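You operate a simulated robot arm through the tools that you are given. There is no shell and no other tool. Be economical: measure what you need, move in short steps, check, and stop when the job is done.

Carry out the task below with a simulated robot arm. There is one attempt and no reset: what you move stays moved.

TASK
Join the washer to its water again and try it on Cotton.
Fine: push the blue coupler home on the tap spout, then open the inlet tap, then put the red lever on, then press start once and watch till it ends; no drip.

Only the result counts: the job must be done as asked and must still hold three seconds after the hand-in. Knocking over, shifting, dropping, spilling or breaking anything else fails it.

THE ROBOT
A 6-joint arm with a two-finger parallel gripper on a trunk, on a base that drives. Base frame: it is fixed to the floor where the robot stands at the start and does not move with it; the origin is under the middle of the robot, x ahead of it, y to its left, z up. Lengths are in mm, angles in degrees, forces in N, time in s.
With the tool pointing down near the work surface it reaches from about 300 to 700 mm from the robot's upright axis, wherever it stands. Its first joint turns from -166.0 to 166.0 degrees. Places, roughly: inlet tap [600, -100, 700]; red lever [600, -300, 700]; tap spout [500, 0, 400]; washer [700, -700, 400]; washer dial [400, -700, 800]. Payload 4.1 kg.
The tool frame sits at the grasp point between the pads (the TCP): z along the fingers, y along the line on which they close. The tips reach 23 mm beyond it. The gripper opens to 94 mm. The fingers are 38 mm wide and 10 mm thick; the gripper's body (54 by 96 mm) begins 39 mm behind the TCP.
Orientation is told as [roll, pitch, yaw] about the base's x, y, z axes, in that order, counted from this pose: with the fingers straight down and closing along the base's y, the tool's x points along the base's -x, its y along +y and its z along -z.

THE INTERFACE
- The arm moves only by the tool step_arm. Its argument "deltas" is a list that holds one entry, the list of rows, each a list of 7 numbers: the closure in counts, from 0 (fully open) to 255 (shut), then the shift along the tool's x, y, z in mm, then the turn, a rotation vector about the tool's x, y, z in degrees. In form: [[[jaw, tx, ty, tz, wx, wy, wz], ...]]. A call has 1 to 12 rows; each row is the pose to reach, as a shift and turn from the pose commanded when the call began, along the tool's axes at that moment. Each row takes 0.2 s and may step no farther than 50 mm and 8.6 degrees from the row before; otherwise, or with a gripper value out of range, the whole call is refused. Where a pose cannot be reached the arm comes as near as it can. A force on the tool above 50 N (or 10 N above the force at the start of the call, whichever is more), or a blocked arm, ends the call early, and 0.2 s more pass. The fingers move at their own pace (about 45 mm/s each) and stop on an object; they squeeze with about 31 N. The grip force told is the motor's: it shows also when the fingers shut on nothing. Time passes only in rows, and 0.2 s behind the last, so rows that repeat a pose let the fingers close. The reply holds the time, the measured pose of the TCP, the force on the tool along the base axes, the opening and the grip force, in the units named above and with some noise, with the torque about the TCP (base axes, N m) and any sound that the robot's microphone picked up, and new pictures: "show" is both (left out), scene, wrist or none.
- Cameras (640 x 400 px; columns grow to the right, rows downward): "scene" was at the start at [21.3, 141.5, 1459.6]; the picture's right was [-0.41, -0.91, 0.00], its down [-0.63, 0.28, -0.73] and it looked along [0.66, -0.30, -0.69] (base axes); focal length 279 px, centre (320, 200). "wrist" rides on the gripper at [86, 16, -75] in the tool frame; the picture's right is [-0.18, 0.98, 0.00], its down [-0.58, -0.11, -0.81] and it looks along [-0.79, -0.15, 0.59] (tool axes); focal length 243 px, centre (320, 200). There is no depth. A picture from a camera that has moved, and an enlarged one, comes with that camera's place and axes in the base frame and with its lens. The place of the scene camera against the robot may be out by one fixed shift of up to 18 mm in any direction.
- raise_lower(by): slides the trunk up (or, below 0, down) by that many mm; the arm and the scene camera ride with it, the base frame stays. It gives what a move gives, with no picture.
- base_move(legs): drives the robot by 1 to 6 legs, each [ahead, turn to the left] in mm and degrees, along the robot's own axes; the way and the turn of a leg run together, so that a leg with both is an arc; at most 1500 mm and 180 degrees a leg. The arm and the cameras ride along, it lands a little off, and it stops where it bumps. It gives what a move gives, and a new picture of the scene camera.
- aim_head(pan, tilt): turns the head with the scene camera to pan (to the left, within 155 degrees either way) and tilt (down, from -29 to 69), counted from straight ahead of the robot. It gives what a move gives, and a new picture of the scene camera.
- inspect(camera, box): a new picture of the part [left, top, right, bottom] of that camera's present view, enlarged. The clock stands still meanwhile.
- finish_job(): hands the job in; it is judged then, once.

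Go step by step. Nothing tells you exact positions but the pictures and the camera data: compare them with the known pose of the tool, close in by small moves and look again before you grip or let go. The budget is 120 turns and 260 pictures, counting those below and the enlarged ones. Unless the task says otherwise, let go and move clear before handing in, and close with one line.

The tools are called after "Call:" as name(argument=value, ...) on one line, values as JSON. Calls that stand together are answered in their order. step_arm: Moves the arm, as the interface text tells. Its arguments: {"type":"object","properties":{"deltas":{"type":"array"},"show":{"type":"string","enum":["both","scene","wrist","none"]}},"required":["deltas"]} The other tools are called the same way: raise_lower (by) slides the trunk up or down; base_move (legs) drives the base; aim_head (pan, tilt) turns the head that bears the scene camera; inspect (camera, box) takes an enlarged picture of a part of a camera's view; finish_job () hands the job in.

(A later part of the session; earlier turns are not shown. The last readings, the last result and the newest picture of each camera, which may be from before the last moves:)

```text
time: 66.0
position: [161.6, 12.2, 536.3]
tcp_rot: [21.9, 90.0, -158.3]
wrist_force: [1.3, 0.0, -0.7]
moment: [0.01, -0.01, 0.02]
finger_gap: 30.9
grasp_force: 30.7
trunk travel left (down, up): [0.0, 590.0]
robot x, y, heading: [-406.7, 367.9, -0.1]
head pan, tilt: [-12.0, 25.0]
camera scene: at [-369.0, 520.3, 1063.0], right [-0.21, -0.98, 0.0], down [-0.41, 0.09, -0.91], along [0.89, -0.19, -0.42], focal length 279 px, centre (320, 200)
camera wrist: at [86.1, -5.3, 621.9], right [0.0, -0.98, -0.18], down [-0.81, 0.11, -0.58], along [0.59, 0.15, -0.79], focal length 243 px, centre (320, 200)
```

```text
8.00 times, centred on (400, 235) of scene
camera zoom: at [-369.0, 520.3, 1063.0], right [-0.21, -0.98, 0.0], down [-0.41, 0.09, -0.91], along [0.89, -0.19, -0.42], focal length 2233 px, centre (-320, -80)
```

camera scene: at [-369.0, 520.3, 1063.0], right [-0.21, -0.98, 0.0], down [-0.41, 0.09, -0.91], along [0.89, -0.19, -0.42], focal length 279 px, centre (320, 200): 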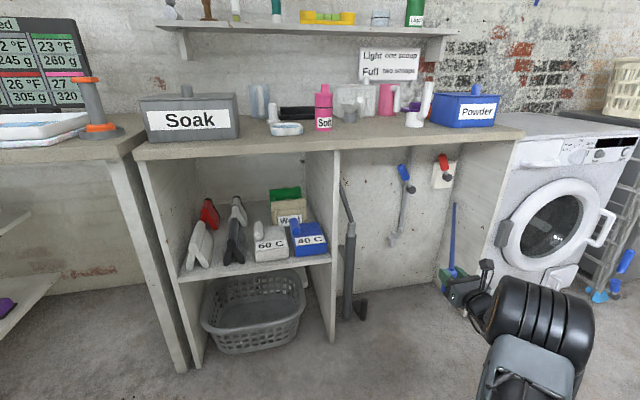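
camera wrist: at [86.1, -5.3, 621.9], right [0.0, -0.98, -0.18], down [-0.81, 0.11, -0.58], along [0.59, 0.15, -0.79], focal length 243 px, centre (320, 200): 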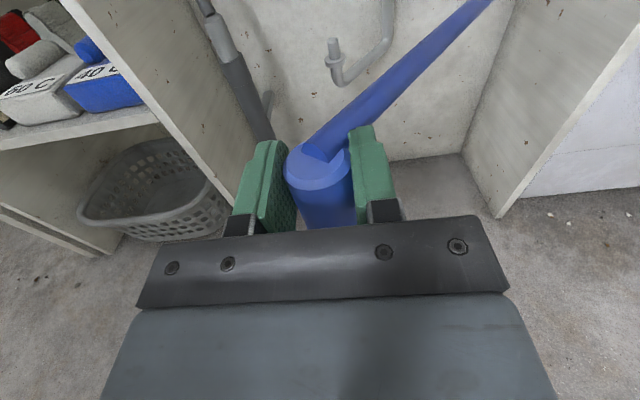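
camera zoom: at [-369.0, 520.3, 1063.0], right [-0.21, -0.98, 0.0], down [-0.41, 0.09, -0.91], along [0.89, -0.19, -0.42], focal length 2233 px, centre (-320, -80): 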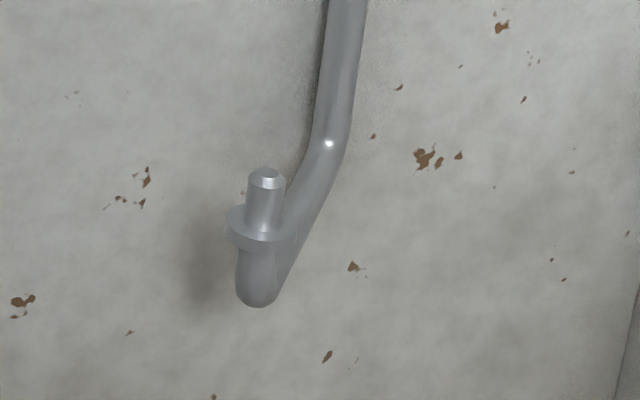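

Pin: roughly (550, 6, tip at 450), 19 mm thick, about 40 mm above its collar. I rise a bit and drive in closer to refine.

Call:
step_arm(deltas=[[[255, 15, 0, 0, 0, 0, 0], [255, 30, 0, 0, 0, 0, 0]]], show="none")

Call:
base_move(legs=[[230, 0]])

Call:
inspect(camera="wrist", box=[220, 80, 420, 230])

```text
time: 66.6
position: [161.3, 11.5, 565.9]
tcp_rot: [-45.6, 90.0, 134.1]
wrist_force: [-0.4, -0.6, -1.0]
moment: [0.01, 0.01, -0.02]
finger_gap: 31.0
grasp_force: 31.5
trunk travel left (down, up): [0.0, 590.0]
robot x, y, heading: [-403.5, 367.0, -0.1]
head pan, tilt: [-12.0, 25.0]
```

```text
time: 68.3
position: [389.7, 7.2, 564.7]
tcp_rot: [-16.6, 90.0, 162.9]
wrist_force: [0.6, -0.9, -1.6]
moment: [0.02, -0.01, 0.04]
finger_gap: 31.0
grasp_force: 31.2
trunk travel left (down, up): [0.0, 590.0]
robot x, y, heading: [-176.8, 361.8, -0.5]
head pan, tilt: [-12.0, 25.0]
camera scene: at [-139.0, 518.6, 1063.0], right [-0.22, -0.98, 0.0], down [-0.41, 0.09, -0.91], along [0.88, -0.2, -0.42], focal length 279 px, centre (320, 200)
```

scene: 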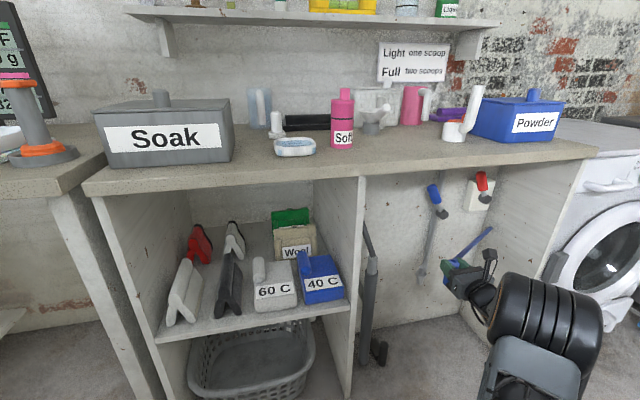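

```text
2.67 times, centred on (320, 155) of wrist
camera zoom: at [314.9, -8.8, 651.8], right [-0.01, -0.98, -0.18], down [-0.81, 0.12, -0.58], along [0.59, 0.14, -0.79], focal length 647 px, centre (320, 320)
```

zoom: 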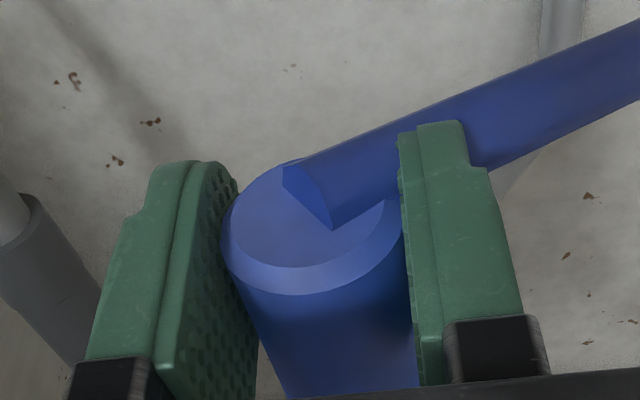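

The hose hides the pin; I sidestep 70 mm to the left to see it with the wrist camera.

Call:
step_arm(deltas=[[[255, 0, -35, 0, 0, 0, 0], [255, 0, -70, 0, 0, 0, 0]]], show="wrist")

Call:
step_arm(deltas=[[[255, 0, 35, 0, 0, 0, 0], [255, 0, 70, 0, 0, 0, 0], [255, 0, 105, 0, 0, 0, 0], [255, 0, 140, 0, 0, 0, 0]]], show="wrist")

```text
time: 68.9
position: [391.2, 77.6, 564.7]
tcp_rot: [20.4, 89.9, -160.0]
wrist_force: [-0.1, -0.7, -1.7]
moment: [0.05, -0.01, 0.02]
finger_gap: 30.7
grasp_force: 30.9
trunk travel left (down, up): [0.0, 590.0]
robot x, y, heading: [-174.7, 361.5, -0.6]
head pan, tilt: [-12.0, 25.0]
camera wrist: at [316.1, 61.5, 651.7], right [-0.01, -0.98, -0.18], down [-0.81, 0.12, -0.58], along [0.59, 0.14, -0.79], focal length 243 px, centre (320, 200)
```

wrist: 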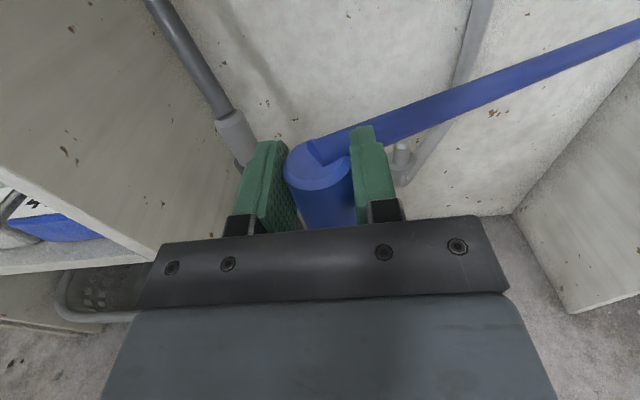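

```text
time: 69.9
position: [390.0, -64.6, 563.0]
tcp_rot: [-29.6, 90.0, 149.9]
wrist_force: [-0.2, 0.6, -1.1]
moment: [0.03, 0.0, 0.0]
finger_gap: 30.9
grasp_force: 31.5
trunk travel left (down, up): [0.0, 590.0]
robot x, y, heading: [-174.6, 361.3, -0.4]
head pan, tilt: [-12.0, 25.0]
camera wrist: at [315.2, -81.1, 649.7], right [-0.01, -0.98, -0.18], down [-0.81, 0.12, -0.58], along [0.59, 0.14, -0.79], focal length 243 px, centre (320, 200)
```

wrist: 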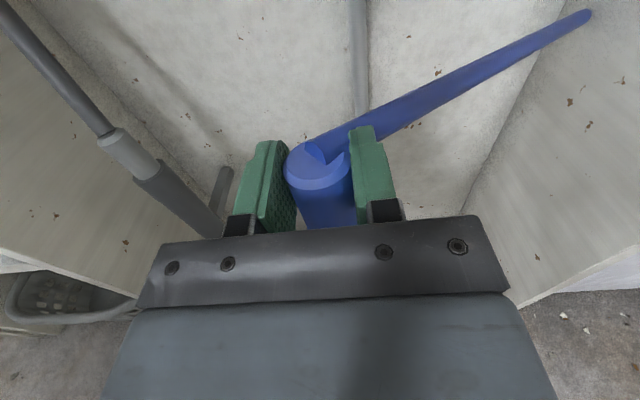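

The tip is visible only from the left. I return there, 25 mm further in, and zoom.

Call:
step_arm(deltas=[[[255, 0, -40, 0, 0, 0, 0], [255, 0, -80, 0, 0, 0, 0], [255, 0, -120, 0, 0, 0, 0], [255, 0, -160, 10, 0, 0, 0], [255, 0, -165, 20, 0, 0, 0]]], show="none")

Call:
inspect(camera="wrist", box=[360, 110, 520, 210])

```text
time: 71.1
position: [409.6, 101.5, 563.3]
tcp_rot: [-28.0, 90.0, 151.6]
wrist_force: [0.2, -0.5, -0.9]
moment: [-0.02, 0.0, 0.03]
finger_gap: 30.9
grasp_force: 30.8
trunk travel left (down, up): [0.0, 590.0]
robot x, y, heading: [-178.1, 365.1, -0.3]
head pan, tilt: [-12.0, 25.0]
```

```text
4.00 times, centred on (440, 160) of wrist
camera zoom: at [334.3, 86.1, 649.9], right [-0.01, -0.98, -0.18], down [-0.81, 0.12, -0.58], along [0.59, 0.14, -0.79], focal length 970 px, centre (-160, 360)
```

zoom: 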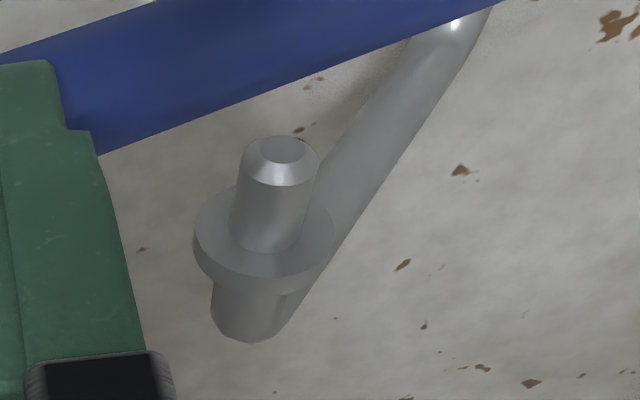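

Two wrist rays agree: pin tip (524, 4, 462), collar top near z 427. The coupler axis is about 3 mm ahead of the TCP, bottom about 64 mm below. I drive in 80 mm more and then line up above the pin.

Call:
base_move(legs=[[80, 0]])

```text
time: 72.2
position: [491.2, 102.3, 563.7]
tcp_rot: [-15.5, 90.0, 164.1]
wrist_force: [-0.3, 0.0, -1.7]
moment: [0.0, 0.0, -0.01]
finger_gap: 30.9
grasp_force: 31.0
trunk travel left (down, up): [0.0, 590.0]
robot x, y, heading: [-98.3, 365.0, -0.5]
head pan, tilt: [-12.0, 25.0]
camera scene: at [-57.9, 517.9, 1063.0], right [-0.22, -0.98, 0.0], down [-0.41, 0.09, -0.91], along [0.88, -0.2, -0.42], focal length 279 px, centre (320, 200)
```

scene: 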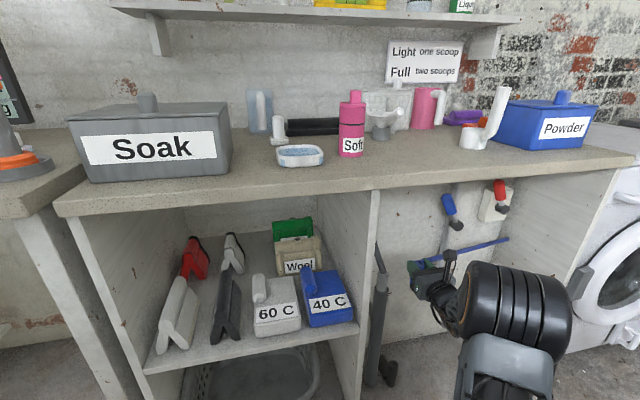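

Call:
step_arm(deltas=[[[255, 0, 35, 10, 0, 0, 0], [255, 0, 70, 20, 0, 0, 0], [255, 0, 97.5, 31, 0, 0, 0], [255, 0, 97.5, 31, 0, 0, 0]]])

Call:
inspect(camera="scene", box=[380, 230, 500, 305])

```text
time: 73.2
position: [520.0, 2.0, 563.1]
tcp_rot: [-7.0, 90.0, 172.4]
wrist_force: [-1.1, -0.6, -1.1]
moment: [0.0, 0.02, -0.02]
finger_gap: 31.0
grasp_force: 31.0
trunk travel left (down, up): [0.0, 590.0]
robot x, y, heading: [-94.9, 359.7, -0.2]
head pan, tilt: [-12.0, 25.0]
camera scene: at [-58.0, 517.9, 1063.0], right [-0.22, -0.98, 0.0], down [-0.41, 0.09, -0.91], along [0.88, -0.2, -0.42], focal length 279 px, centre (320, 200)
camera wrist: at [445.9, -13.7, 649.6], right [-0.01, -0.98, -0.18], down [-0.81, 0.12, -0.58], along [0.59, 0.14, -0.79], focal length 243 px, centre (320, 200)
```

scene: 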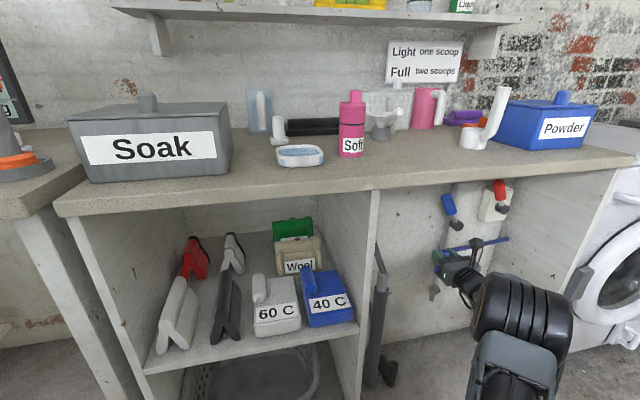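
wrist: 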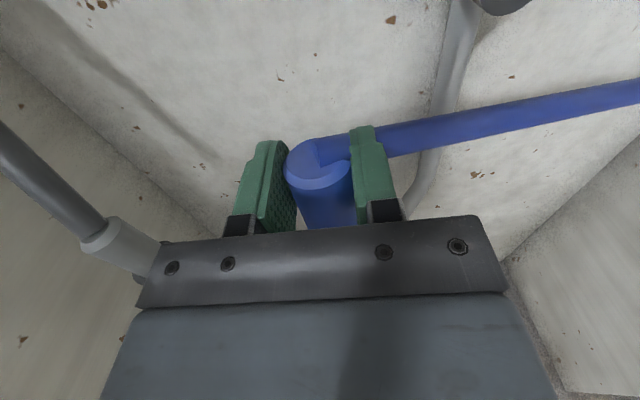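

```text
5.33 times, centred on (440, 268) of scene
camera zoom: at [-58.0, 517.9, 1063.0], right [-0.22, -0.98, 0.0], down [-0.41, 0.09, -0.91], along [0.88, -0.2, -0.42], focal length 1489 px, centre (-320, -160)
```

zoom: 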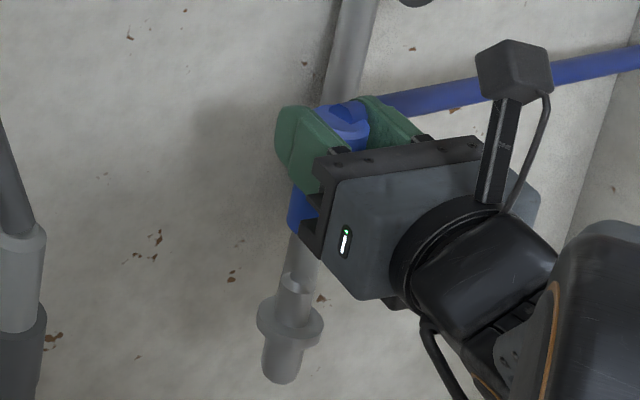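

I compare the coupler axis with the pin in one zoomed picture.

Call:
inspect(camera="scene", box=[420, 245, 468, 305])

```text
6.67 times, centred on (444, 275) of scene
camera zoom: at [-58.0, 517.9, 1063.0], right [-0.22, -0.98, 0.0], down [-0.41, 0.09, -0.91], along [0.88, -0.2, -0.42], focal length 1861 px, centre (-507, -300)
```

zoom: 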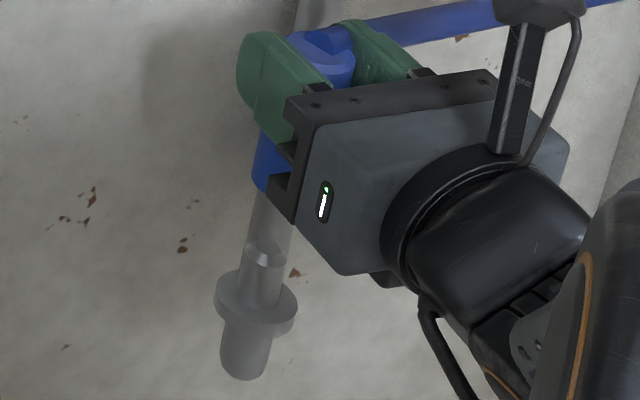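

The coupler looks about 3 mm too far right. I correct and descend to just above the tip.

Call:
step_arm(deltas=[[[255, 0, -3, 1, 0, 0, 0], [255, -15, -3, 1, 0, 0, 0], [255, -28, -3, 1, 0, 0, 0], [255, -28, -3, 1, 0, 0, 0]]], show="none")

Call:
inspect(camera="scene", box=[420, 255, 468, 300])

```text
time: 74.2
position: [521.8, 5.5, 535.3]
tcp_rot: [13.5, 90.0, -166.9]
wrist_force: [-0.1, 0.4, -0.9]
moment: [-0.02, 0.02, -0.01]
finger_gap: 31.2
grasp_force: 30.9
trunk travel left (down, up): [0.0, 590.0]
robot x, y, heading: [-92.5, 362.4, -0.5]
head pan, tilt: [-12.0, 25.0]
```

```text
8.89 times, centred on (444, 278) of scene
camera zoom: at [-57.9, 517.9, 1063.0], right [-0.22, -0.98, 0.0], down [-0.41, 0.09, -0.91], along [0.88, -0.2, -0.42], focal length 2481 px, centre (-782, -489)
```

zoom: 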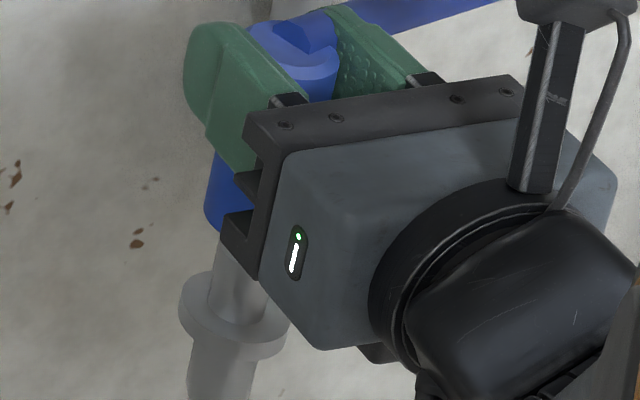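

Alignment looks within about 2 mm. I lower slowly onto the pin, watching force.

Call:
step_arm(deltas=[[[255, -5, 0.5, 0, 0, 0, 0], [255, -10, 1, 0, 0, 0, 0], [255, -15, 1, 0, 0, 0, 0], [255, -20, 1, 0, 0, 0, 0]]], show="none")

Call:
inspect(camera="scene", box=[420, 255, 468, 300])

```text
time: 75.2
position: [522.0, 4.9, 517.8]
tcp_rot: [144.2, 89.8, -36.3]
wrist_force: [0.4, -2.0, -0.3]
moment: [-0.12, -0.04, -0.03]
finger_gap: 31.0
grasp_force: 30.3
trunk travel left (down, up): [0.0, 590.0]
robot x, y, heading: [-96.4, 361.6, -0.5]
head pan, tilt: [-12.0, 25.0]
```

```text
8.89 times, centred on (444, 278) of scene
camera zoom: at [-58.0, 517.9, 1063.0], right [-0.22, -0.98, 0.0], down [-0.41, 0.09, -0.91], along [0.88, -0.2, -0.42], focal length 2481 px, centre (-782, -489)
```

zoom: 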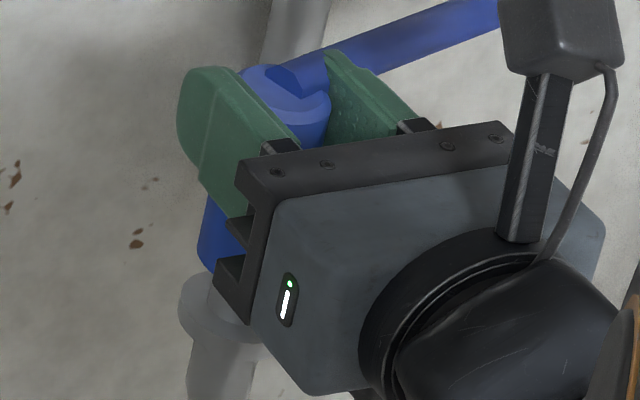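

It is entering with only a light 2 N sideways force. I relax 1 mm that way and continue down.

Call:
step_arm(deltas=[[[255, -4, 1, 0, 0, 0, 0], [255, -8, 1, 0, 0, 0, 0], [255, -12, 1, 0, 0, 0, 0], [255, -16, 1, 0, 0, 0, 0]]], show="none")

```text
time: 76.2
position: [522.9, 4.9, 499.2]
tcp_rot: [-17.5, 89.8, 161.9]
wrist_force: [1.9, -4.0, 0.0]
moment: [-0.31, -0.08, -0.04]
finger_gap: 31.1
grasp_force: 30.7
trunk travel left (down, up): [0.0, 590.0]
robot x, y, heading: [-93.1, 363.7, -0.6]
head pan, tilt: [-12.0, 25.0]
```

Call:
step_arm(deltas=[[[255, 0, 1.5, 0.7, 0, 0, 0], [255, -4, 1.5, 0.7, 0, 0, 0], [255, -8, 1.5, 0.7, 0, 0, 0], [255, -12, 1.5, 0.7, 0, 0, 0]]], show="none")

Call:
inspect(camera="scene", box=[420, 255, 468, 300])

```text
time: 77.2
position: [522.7, 4.2, 492.3]
tcp_rot: [156.6, 89.5, -23.8]
wrist_force: [-1.7, 5.3, 17.9]
moment: [0.43, 0.26, -0.03]
finger_gap: 31.1
grasp_force: 31.0
trunk travel left (down, up): [0.0, 590.0]
robot x, y, heading: [-96.2, 363.1, -0.4]
head pan, tilt: [-12.0, 25.0]
```

```text
8.89 times, centred on (444, 278) of scene
camera zoom: at [-59.4, 518.8, 1063.3], right [-0.22, -0.98, 0.0], down [-0.41, 0.09, -0.91], along [0.89, -0.2, -0.42], focal length 2481 px, centre (-782, -489)
```

zoom: 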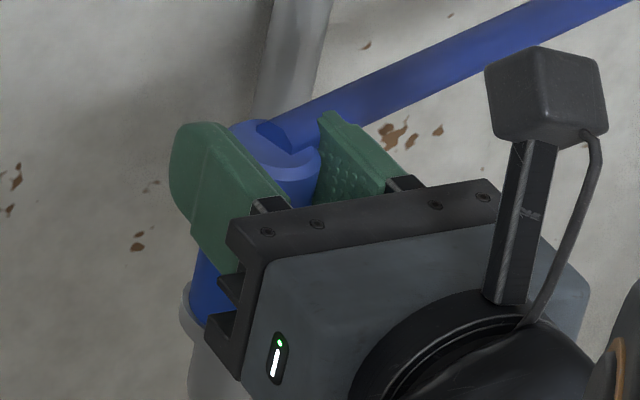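

Now 18 N of upward force near the collar. I push on to make sure it goes home.

Call:
step_arm(deltas=[[[255, -3, -0.7, 0, 0, 0, 0], [255, -6, -0.7, 0, 0, 0, 0], [255, -9, -0.7, 0, 0, 0, 0]]], show="none")

Call:
inspect(camera="scene", box=[420, 255, 468, 300])

```text
time: 78.0
position: [522.7, 4.6, 480.6]
tcp_rot: [149.4, 89.7, -30.9]
wrist_force: [-1.3, 2.9, 22.9]
moment: [0.07, -0.23, 0.02]
finger_gap: 30.8
grasp_force: 31.2
trunk travel left (down, up): [0.0, 590.0]
robot x, y, heading: [-96.4, 363.5, -0.8]
head pan, tilt: [-12.0, 25.0]
```

```text
8.89 times, centred on (444, 278) of scene
camera zoom: at [-59.6, 518.9, 1062.9], right [-0.22, -0.98, 0.0], down [-0.41, 0.09, -0.91], along [0.89, -0.2, -0.42], focal length 2481 px, centre (-782, -489)
```

zoom: 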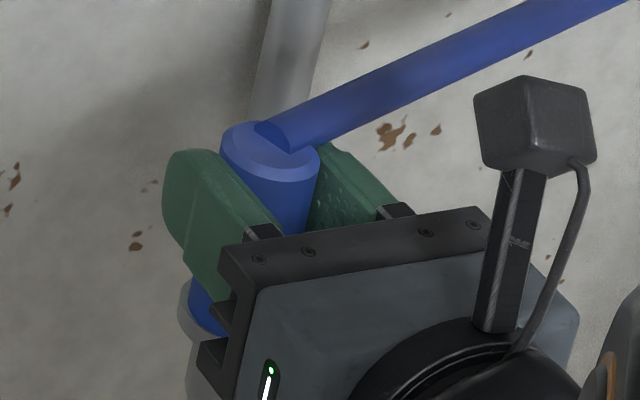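

The fingers slipped about 10 mm down on the coupler, so it is at or near its stop. I release and back off to look at the seat.

Call:
step_arm(deltas=[[[200, 1, 0, 0, 0, 0, 0], [150, 1, 0, 0, 0, 0, 0], [90, 1, 0, 0, 0, 0, 0], [90, 1, 0, 0, 0, 0, 0], [90, 1, 0, -30, 0, 0, 0], [90, 1, 0, -70, 0, 0, 0], [90, 1, 0, -110, 0, 0, 0]]])

Call:
inspect(camera="wrist", box=[240, 60, 400, 160])

Call:
inspect(camera="scene", box=[410, 245, 474, 305])

```text
time: 79.5
position: [410.3, 4.1, 479.2]
tcp_rot: [-14.5, 90.0, 165.0]
wrist_force: [0.5, -0.2, -0.6]
moment: [0.03, 0.02, 0.0]
finger_gap: 60.9
grasp_force: 0.1
trunk travel left (down, up): [0.0, 590.0]
robot x, y, heading: [-98.4, 362.3, -0.5]
head pan, tilt: [-12.0, 25.0]
camera scene: at [-57.9, 517.9, 1063.0], right [-0.22, -0.98, 0.0], down [-0.41, 0.09, -0.91], along [0.88, -0.2, -0.42], focal length 279 px, centre (320, 200)
camera wrist: at [335.0, -11.7, 565.6], right [-0.01, -0.98, -0.18], down [-0.81, 0.12, -0.58], along [0.59, 0.14, -0.79], focal length 243 px, centre (320, 200)
```

scene: 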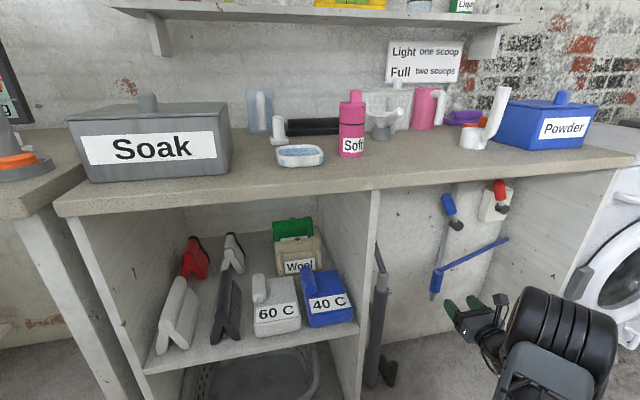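
wrist: 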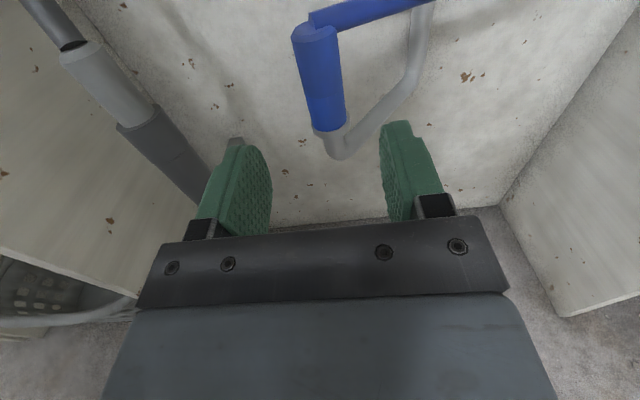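

```text
4.00 times, centred on (320, 110) of wrist
camera zoom: at [335.0, -11.7, 565.6], right [-0.01, -0.98, -0.18], down [-0.81, 0.12, -0.58], along [0.59, 0.14, -0.79], focal length 970 px, centre (320, 560)
```

zoom: 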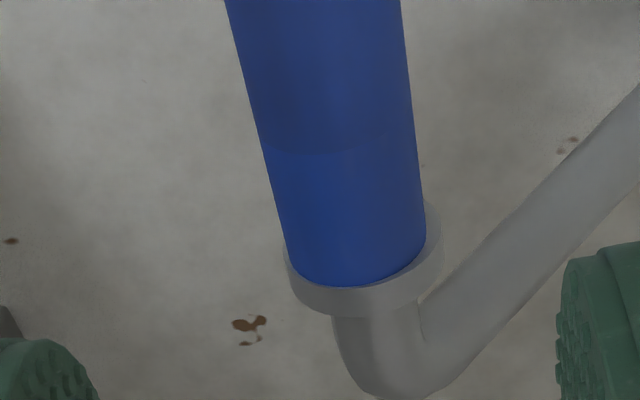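

```text
6.67 times, centred on (442, 275) of scene
camera zoom: at [-57.9, 517.9, 1063.0], right [-0.22, -0.98, 0.0], down [-0.41, 0.09, -0.91], along [0.88, -0.2, -0.42], focal length 1861 px, centre (-493, -300)
```

zoom: 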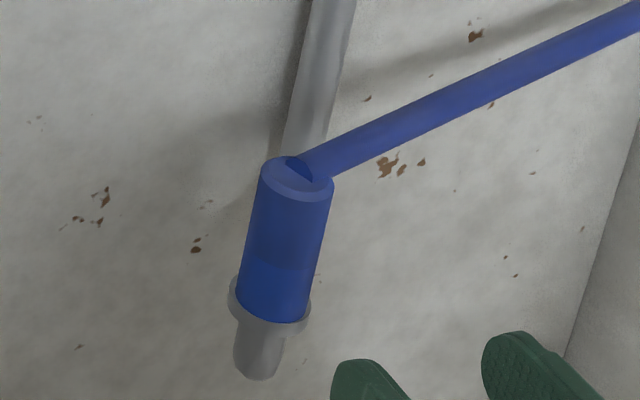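

It looks seated flush on its collar. To be sure it is home I'll press on its top with closed fingers.

Call:
step_arm(deltas=[[[255, 40, 0, 0, 0, 0, 0], [255, 80, 0, 0, 0, 0, 0], [255, 80, 0, 40, 0, 0, 0], [255, 80, 0, 80, 0, 0, 0], [255, 80, 0, 108, 0, 0, 0], [255, 60, 0, 108, 0, 0, 0], [255, 50, 0, 108, 0, 0, 0]]], show="scene")

Call:
step_arm(deltas=[[[255, -3, 0, 0, 0, 0, 0], [255, -6, 0, 0, 0, 0, 0], [255, -9, 0, 0, 0, 0, 0], [255, -12, 0, 0, 0, 0, 0], [255, -15, 0, 0, 0, 0, 0], [255, -18, 0, 0, 0, 0, 0]]], show="none")

```text
time: 81.2
position: [521.5, 2.8, 529.1]
tcp_rot: [57.9, 90.0, -122.6]
wrist_force: [0.6, 0.2, -0.7]
moment: [0.0, 0.01, -0.04]
finger_gap: 0.0
grasp_force: 31.3
trunk travel left (down, up): [0.0, 590.0]
robot x, y, heading: [-94.4, 363.2, -0.7]
head pan, tilt: [-12.0, 25.0]
camera scene: at [-58.1, 518.0, 1063.0], right [-0.22, -0.98, 0.0], down [-0.41, 0.09, -0.91], along [0.88, -0.2, -0.42], focal length 279 px, centre (320, 200)
```

scene: 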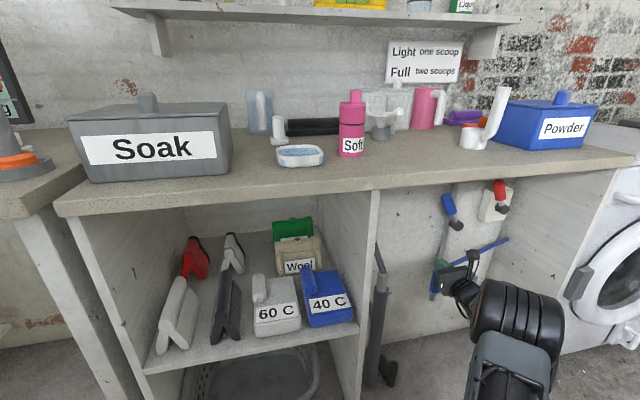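

```text
time: 82.6
position: [520.6, 2.5, 525.6]
tcp_rot: [153.3, 88.3, -27.1]
wrist_force: [-5.1, 3.6, 16.5]
moment: [0.13, 0.18, 0.03]
finger_gap: 0.2
grasp_force: 30.7
trunk travel left (down, up): [0.0, 590.0]
robot x, y, heading: [-96.5, 363.6, -0.6]
head pan, tilt: [-12.0, 25.0]
stopped in row 6: the force on the tool passed its limit at 51 N (the readings are from after the stop); the commanded pose is now the measured one
```

It took 51 N with no travel: the coupler is home. I lift off, back out and study the levers.

Call:
step_arm(deltas=[[[255, 20, 0, 0, 0, 0, 0], [255, 40, 0, 0, 0, 0, 0], [255, 40, 0, -45, 0, 0, 0], [255, 40, 0, -90, 0, 0, 0], [255, 80, 0, -120, 0, 0, 0], [255, 120, 0, -120, 0, 0, 0], [255, 150, 20, -120, 0, 0, 0]]])

Call:
inspect(camera="scene", box=[420, 170, 532, 305])

```text
time: 84.2
position: [398.5, -13.1, 667.9]
tcp_rot: [151.4, 88.8, -29.1]
wrist_force: [0.9, 0.6, 0.4]
moment: [0.03, -0.02, 0.0]
finger_gap: 0.2
grasp_force: 30.8
trunk travel left (down, up): [0.0, 590.0]
robot x, y, heading: [-96.4, 362.8, -0.4]
head pan, tilt: [-12.0, 25.0]
camera scene: at [-57.9, 517.9, 1062.9], right [-0.22, -0.98, 0.0], down [-0.41, 0.09, -0.91], along [0.88, -0.2, -0.42], focal length 279 px, centre (320, 200)
camera wrist: at [321.6, -28.0, 753.3], right [0.0, -0.98, -0.17], down [-0.8, 0.11, -0.6], along [0.61, 0.14, -0.78], focal length 243 px, centre (320, 200)
```

scene: 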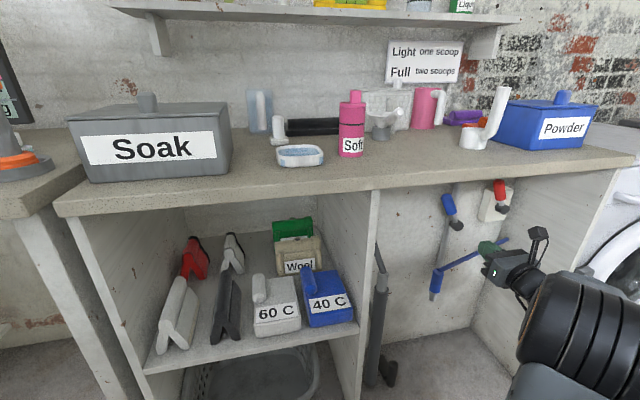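
wrist: 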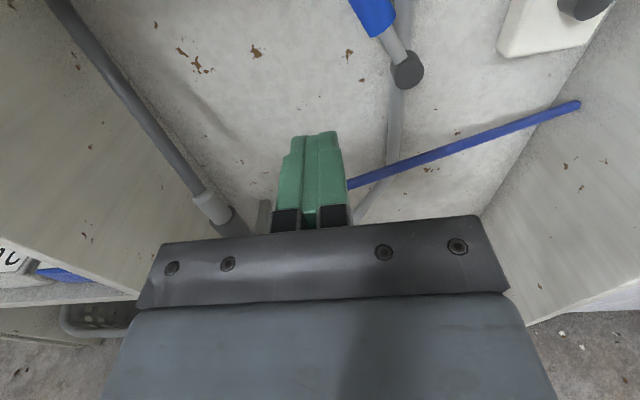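

```text
2.96 times, centred on (476, 238) of scene
camera zoom: at [-57.9, 517.9, 1062.9], right [-0.22, -0.98, 0.0], down [-0.41, 0.09, -0.91], along [0.88, -0.2, -0.42], focal length 827 px, centre (-142, 89)
```

zoom: 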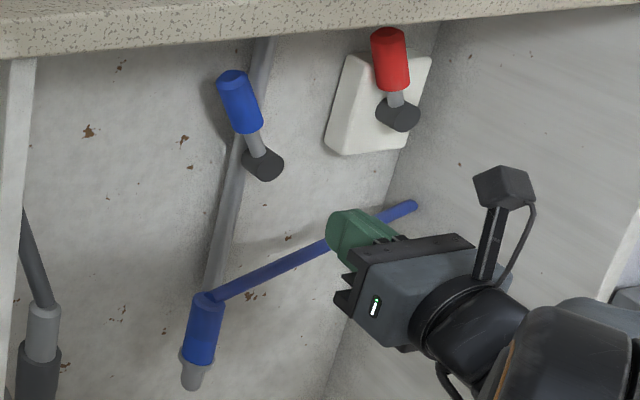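

I take both levers to rotate about axes normal to the wall: blue hub ≈ (628, −97, 597) with tip (620, −30, 710); red hub ≈ (629, −262, 641) with tip (628, −215, 742). Both lean left. I reposition the robot ~210 mm to the right so a rightward push stays in reach.

Call:
base_move(legs=[[-250, 0], [0, -90], [210, 0], [0, 90.5]])

Call:
inspect(camera="scene", box=[320, 130, 470, 260])

Call:
inspect(camera="wrist", box=[240, 0, 560, 200])

```text
time: 94.9
position: [161.2, -205.3, 667.1]
tcp_rot: [152.2, 88.8, -26.8]
wrist_force: [-0.2, 0.9, -0.6]
moment: [0.02, 0.0, 0.01]
finger_gap: 0.1
grasp_force: 31.1
trunk travel left (down, up): [0.0, 590.0]
robot x, y, heading: [-342.3, 161.5, 0.8]
head pan, tilt: [-12.0, 25.0]
camera scene: at [-307.7, 314.1, 1063.0], right [-0.19, -0.98, 0.0], down [-0.41, 0.08, -0.91], along [0.89, -0.17, -0.42], focal length 279 px, centre (320, 200)
```

scene: 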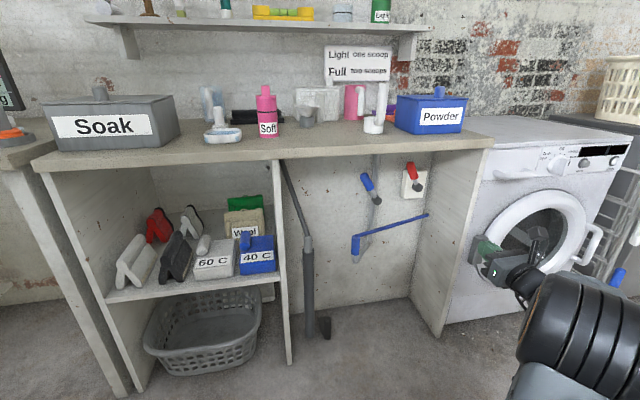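

```text
3.08 times, centred on (395, 195) of scene
camera zoom: at [-307.7, 314.1, 1063.0], right [-0.19, -0.98, 0.0], down [-0.41, 0.08, -0.91], along [0.89, -0.17, -0.42], focal length 859 px, centre (89, 215)
```

zoom: 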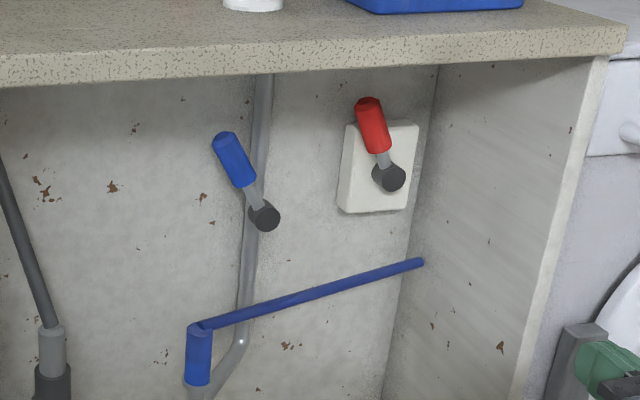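

```text
2.00 times, centred on (400, 100) of wrist
camera zoom: at [85.0, -222.3, 753.0], right [0.02, -0.98, -0.17], down [-0.8, 0.09, -0.6], along [0.6, 0.15, -0.78], focal length 485 px, centre (160, 400)
```

zoom: 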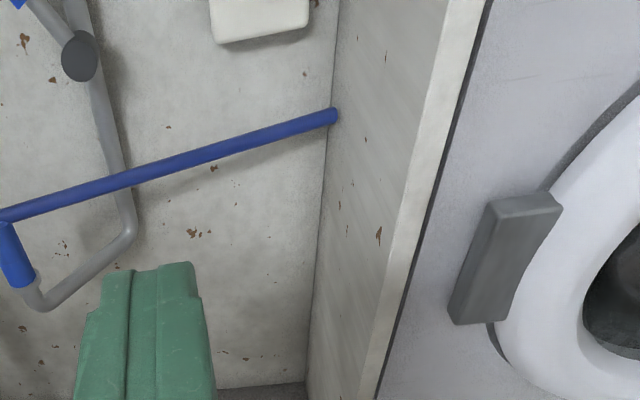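

I move the hand left of the blue lever's line, set its height, and drive in.

Call:
step_arm(deltas=[[[255, 5, -35, 0, 0, 0, 0], [255, 10, -70, 0, 0, 0, 0], [255, 15, -105, 0, 0, 0, 0], [255, 20, -140, 0, 0, 0, 0], [255, 20, -175, 0, 0, 0, 0], [255, 20, -215, 0, 0, 0, 0]]], show="none")

Call:
base_move(legs=[[300, 0]])

Call:
inspect(camera="wrist", box=[0, 0, 640, 400])

```text
time: 96.3
position: [157.1, 12.4, 683.6]
tcp_rot: [152.2, 88.9, -26.8]
wrist_force: [-0.3, -1.2, 0.2]
moment: [0.0, 0.02, 0.01]
finger_gap: 0.1
grasp_force: 31.5
trunk travel left (down, up): [0.0, 590.0]
robot x, y, heading: [-342.0, 159.8, 0.7]
head pan, tilt: [-12.0, 25.0]
```

```text
time: 98.4
position: [461.8, 16.5, 682.6]
tcp_rot: [152.1, 88.8, -26.9]
wrist_force: [0.7, -0.3, -0.6]
moment: [0.01, 0.0, 0.03]
finger_gap: 0.0
grasp_force: 31.1
trunk travel left (down, up): [0.0, 590.0]
robot x, y, heading: [-39.7, 162.5, 0.8]
head pan, tilt: [-12.0, 25.0]
camera scene: at [-5.5, 319.3, 1063.0], right [-0.19, -0.98, 0.0], down [-0.41, 0.08, -0.91], along [0.89, -0.17, -0.42], focal length 279 px, centre (320, 200)
```

scene: 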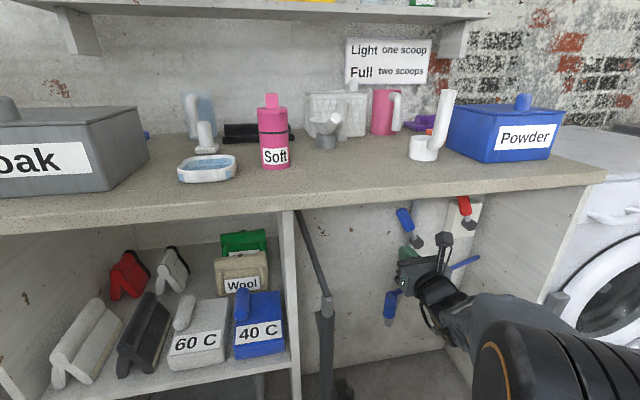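

```text
1.00 times, centred on (320, 200) of wrist (not enlarged: the box is as wide or as high as the picture)
camera zoom: at [384.4, -0.3, 768.6], right [0.02, -0.98, -0.17], down [-0.8, 0.09, -0.6], along [0.6, 0.15, -0.78], focal length 243 px, centre (320, 200)
```

zoom: 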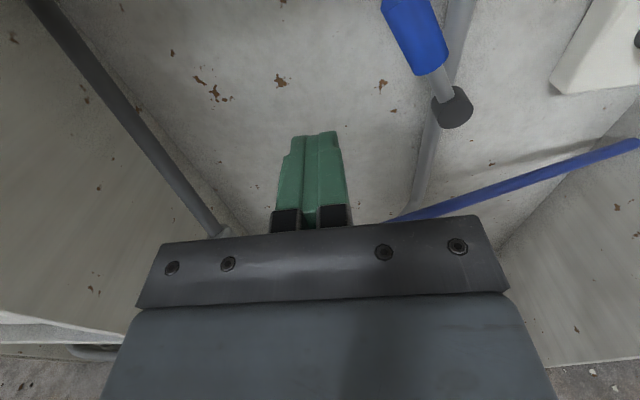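

The wrist ray confirms the hub. I extend alongside the blue handle, on its left.

Call:
step_arm(deltas=[[[255, 0, 0, 40, 0, 0, 0], [255, 0, 0, 80, 0, 0, 0], [255, 0, 0, 120, 0, 0, 0], [255, 0, 2, 145, 0, 0, 0]]])

```text
time: 99.4
position: [605.2, 20.7, 685.7]
tcp_rot: [152.3, 88.8, -26.5]
wrist_force: [-0.5, -0.1, 0.3]
moment: [0.0, 0.01, -0.02]
finger_gap: 0.0
grasp_force: 31.3
trunk travel left (down, up): [0.0, 590.0]
robot x, y, heading: [-39.9, 164.7, 1.0]
head pan, tilt: [-12.0, 25.0]
camera scene: at [-5.6, 319.3, 1063.0], right [-0.19, -0.98, 0.0], down [-0.41, 0.08, -0.91], along [0.89, -0.17, -0.42], focal length 279 px, centre (320, 200)
camera wrist: at [530.2, 2.9, 772.0], right [0.02, -0.98, -0.17], down [-0.8, 0.09, -0.6], along [0.6, 0.15, -0.78], focal length 243 px, centre (320, 200)
```

scene: 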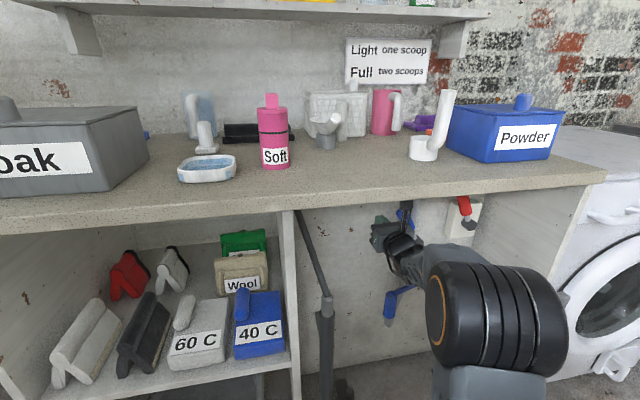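
wrist: 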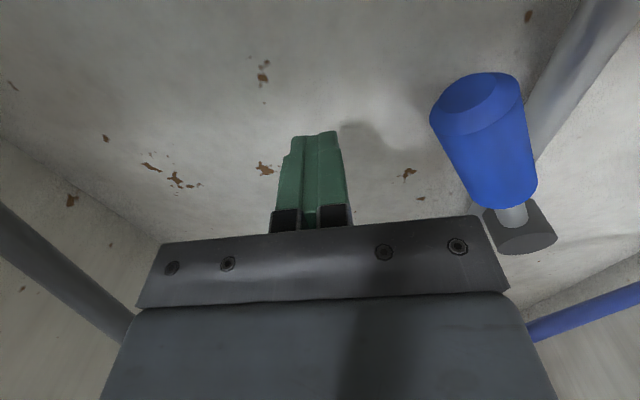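

Fingers are level with the handle. Now I sweep right in small steps to push the lever.

Call:
step_arm(deltas=[[[255, 0, 15, 8, 0, 0, 0], [255, 0, 30, 8, 0, 0, 0], [255, 0, 38, 8, 0, 0, 0], [255, 0, 46, 8, 0, 0, 0], [255, 0, 54, 8, 0, 0, 0], [255, 0, 62, 8, 0, 0, 0], [255, 0, 70, 8, 0, 0, 0]]])

```text
time: 101.0
position: [612.5, -52.7, 686.8]
tcp_rot: [151.3, 88.8, -27.6]
wrist_force: [-0.4, 2.4, 2.5]
moment: [-0.03, -0.04, -0.02]
finger_gap: 0.1
grasp_force: 31.1
trunk travel left (down, up): [0.0, 590.0]
robot x, y, heading: [-41.1, 165.3, 1.0]
head pan, tilt: [-12.0, 25.0]
camera scene: at [-5.6, 319.5, 1062.9], right [-0.19, -0.98, 0.0], down [-0.41, 0.08, -0.91], along [0.89, -0.17, -0.42], focal length 279 px, centre (320, 200)
camera wrist: at [538.0, -69.6, 772.6], right [0.02, -0.98, -0.17], down [-0.8, 0.09, -0.6], along [0.6, 0.15, -0.78], focal length 243 px, centre (320, 200)
```

scene: 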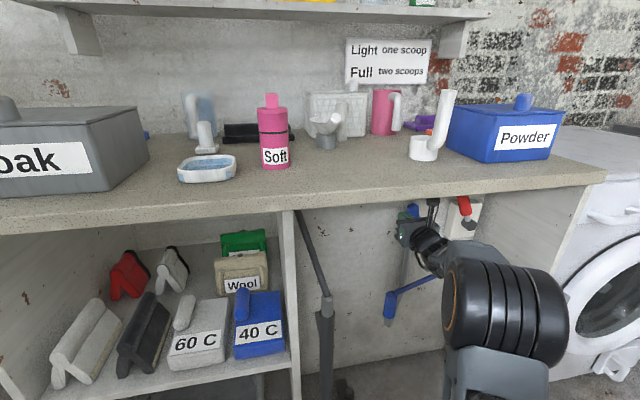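
wrist: 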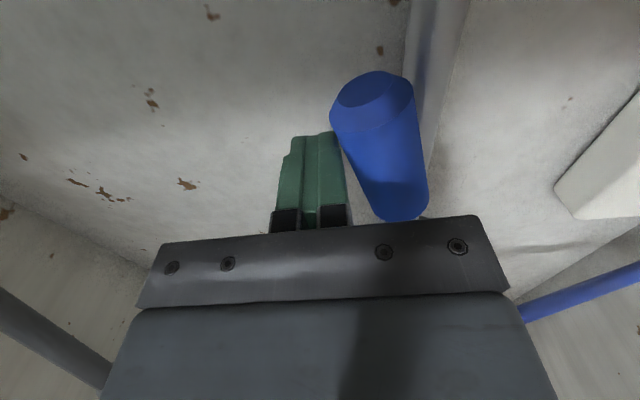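

The lever yields at about 2.5 N. I keep going.

Call:
step_arm(deltas=[[[255, 0, 10, 0, 0, 0, 0], [255, 0, 20, 0, 0, 0, 0], [255, 0, 30, 0, 0, 0, 0], [255, 0, 40, 0, 0, 0, 0], [255, 0, 50, 0, 0, 0, 0], [255, 0, 60, 0, 0, 0, 0], [255, 0, 70, 0, 0, 0, 0]]])

```text
time: 102.6
position: [616.4, -115.8, 688.6]
tcp_rot: [150.1, 88.9, -28.4]
wrist_force: [-16.2, 28.1, -5.3]
moment: [0.64, 0.34, -0.16]
finger_gap: 0.1
grasp_force: 31.3
trunk travel left (down, up): [0.0, 590.0]
robot x, y, heading: [-40.2, 160.0, 1.3]
head pan, tilt: [-12.0, 25.0]
camera scene: at [-6.9, 321.0, 1062.6], right [-0.19, -0.98, 0.0], down [-0.41, 0.08, -0.91], along [0.89, -0.17, -0.42], focal length 279 px, centre (320, 200)
camera wrist: at [540.9, -134.4, 772.5], right [0.03, -0.98, -0.17], down [-0.8, 0.08, -0.6], along [0.6, 0.16, -0.78], focal length 243 px, centre (320, 200)
```

scene: 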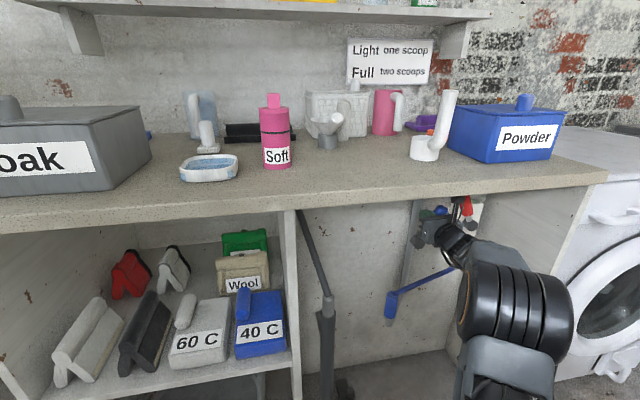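
wrist: 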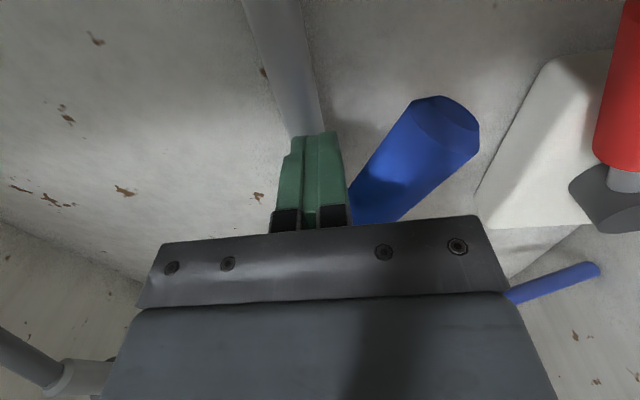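

Force rose to 28 N: the lever is at its right stop. I back off and inspect it.

Call:
step_arm(deltas=[[[255, 0, -15, 0, 0, 0, 0], [255, 0, -30, 0, 0, 0, 0], [255, 0, -30, -40, 0, 0, 0], [255, 0, -30, -80, 0, 0, 0], [255, 0, -30, -120, 0, 0, 0]]])

Call:
inspect(camera="scene", box=[370, 180, 500, 330])

```text
time: 103.8
position: [493.9, -94.3, 685.5]
tcp_rot: [152.0, 88.7, -27.1]
wrist_force: [-0.5, -0.6, 0.0]
moment: [-0.03, -0.01, 0.01]
finger_gap: 0.0
grasp_force: 31.1
trunk travel left (down, up): [0.0, 590.0]
robot x, y, heading: [-38.5, 162.0, 1.1]
head pan, tilt: [-12.0, 25.0]
camera scene: at [-5.3, 319.3, 1062.9], right [-0.19, -0.98, 0.0], down [-0.41, 0.08, -0.91], along [0.89, -0.17, -0.42], focal length 279 px, centre (320, 200)
camera wrist: at [418.3, -111.3, 771.4], right [0.02, -0.98, -0.17], down [-0.8, 0.09, -0.6], along [0.6, 0.15, -0.78], focal length 243 px, centre (320, 200)
```

scene: 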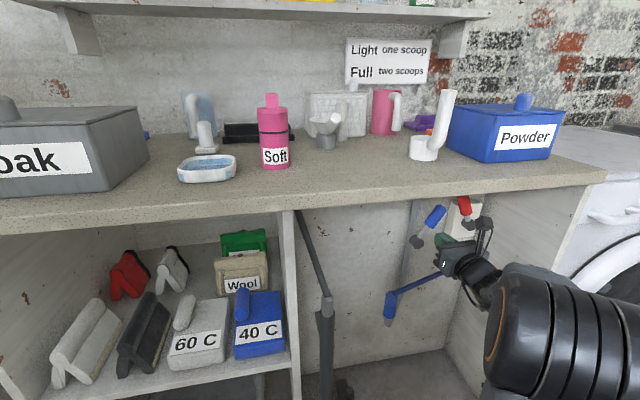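
wrist: 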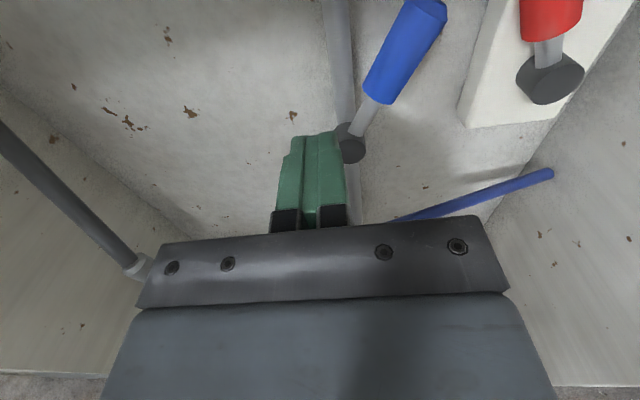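

```text
2.67 times, centred on (435, 255) of scene
camera zoom: at [-5.3, 319.3, 1062.9], right [-0.19, -0.98, 0.0], down [-0.41, 0.08, -0.91], along [0.89, -0.17, -0.42], focal length 744 px, centre (13, 53)
```

zoom: 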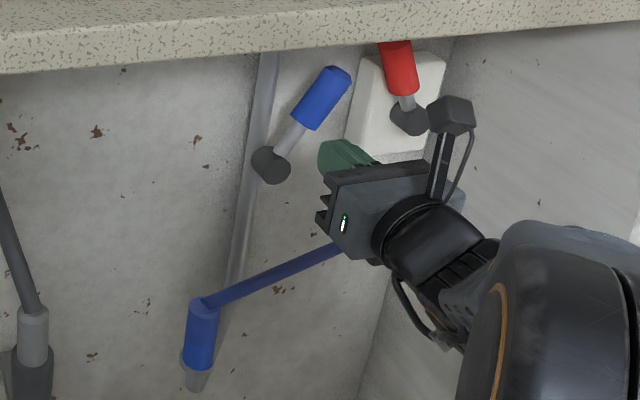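

The tap is thrown right to its stop with no drip visible. Next, the red lever: I'll slip the closed fingers between blue and red at y ≈ −200.

Call:
step_arm(deltas=[[[255, 0, 35, 0, 0, 0, 0], [255, 0, 70, 0, 0, 0, 0], [255, -3, 105, 25, 0, 0, 0], [255, -3, 106, 45, 0, 0, 0]]], show="wrist")

```text
time: 104.8
position: [542.8, -198.1, 684.5]
tcp_rot: [152.4, 88.8, -26.6]
wrist_force: [0.2, -0.1, -0.2]
moment: [0.03, 0.01, 0.01]
finger_gap: 0.1
grasp_force: 30.4
trunk travel left (down, up): [0.0, 590.0]
robot x, y, heading: [-39.7, 159.6, 0.9]
head pan, tilt: [-12.0, 25.0]
camera wrist: at [467.0, -216.5, 769.6], right [0.02, -0.98, -0.17], down [-0.8, 0.09, -0.6], along [0.6, 0.15, -0.78], focal length 243 px, centre (320, 200)
```

wrist: 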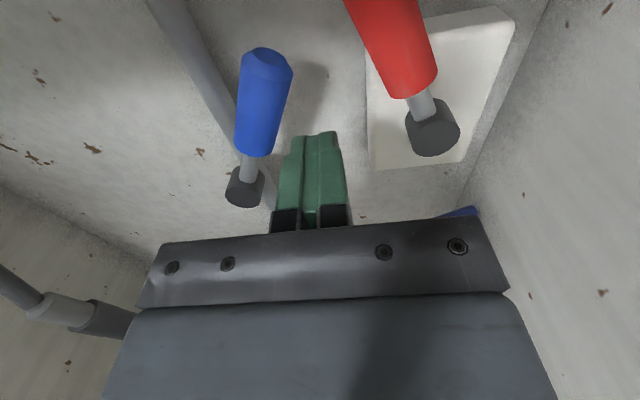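

The gap is −183 to −235; I centre on −207 and extend.

Call:
step_arm(deltas=[[[255, 0, 9, 0, 0, 0, 0], [255, 0, 9, 30, 0, 0, 0], [255, 0, 10, 55, 0, 0, 0], [255, 0, 10, 72, 0, 0, 0]]], show="wrist")

```text
time: 105.8
position: [615.7, -207.3, 684.6]
tcp_rot: [150.6, 88.8, -28.2]
wrist_force: [0.5, -0.2, -0.9]
moment: [0.03, 0.02, 0.0]
finger_gap: 0.1
grasp_force: 31.7
trunk travel left (down, up): [0.0, 590.0]
robot x, y, heading: [-39.5, 163.4, 0.6]
head pan, tilt: [-12.0, 25.0]
camera wrist: at [538.4, -224.7, 770.7], right [0.02, -0.98, -0.17], down [-0.8, 0.09, -0.6], along [0.6, 0.15, -0.78], focal length 243 px, centre (320, 200)
```

wrist: 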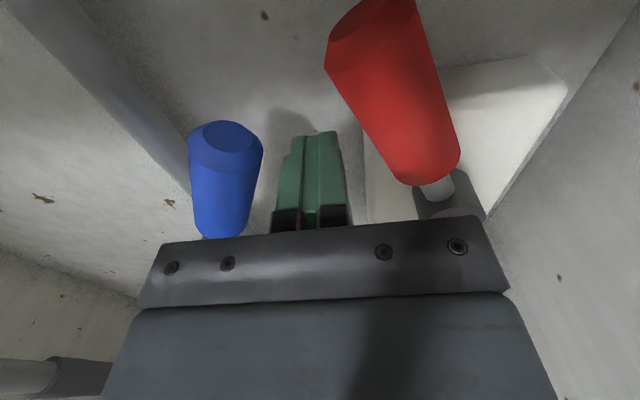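

Clean between them. Raising a little for leverage, then pushing the red lever right.

Call:
step_arm(deltas=[[[255, 4, 10, 0, 0, 0, 0], [255, 8, 20, 0, 0, 0, 0], [255, 8, 30, 0, 0, 0, 0], [255, 8, 38, 0, 0, 0, 0], [255, 8, 46, 0, 0, 0, 0], [255, 8, 54, 0, 0, 0, 0], [255, 8, 62, 0, 0, 0, 0], [255, 8, 68, 0, 0, 0, 0]]], show="wrist")

```text
time: 107.6
position: [616.6, -272.4, 695.1]
tcp_rot: [150.6, 89.0, -27.9]
wrist_force: [-29.8, 36.7, -4.9]
moment: [0.35, 0.25, -0.16]
finger_gap: 0.0
grasp_force: 31.0
trunk travel left (down, up): [0.0, 590.0]
robot x, y, heading: [-40.7, 163.6, 1.1]
head pan, tilt: [-12.0, 25.0]
camera wrist: at [540.2, -290.9, 779.4], right [0.03, -0.98, -0.17], down [-0.8, 0.08, -0.6], along [0.6, 0.16, -0.78], focal length 243 px, centre (320, 200)
```

wrist: 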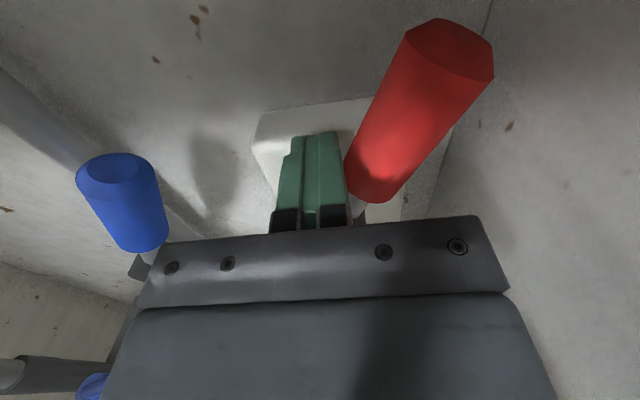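

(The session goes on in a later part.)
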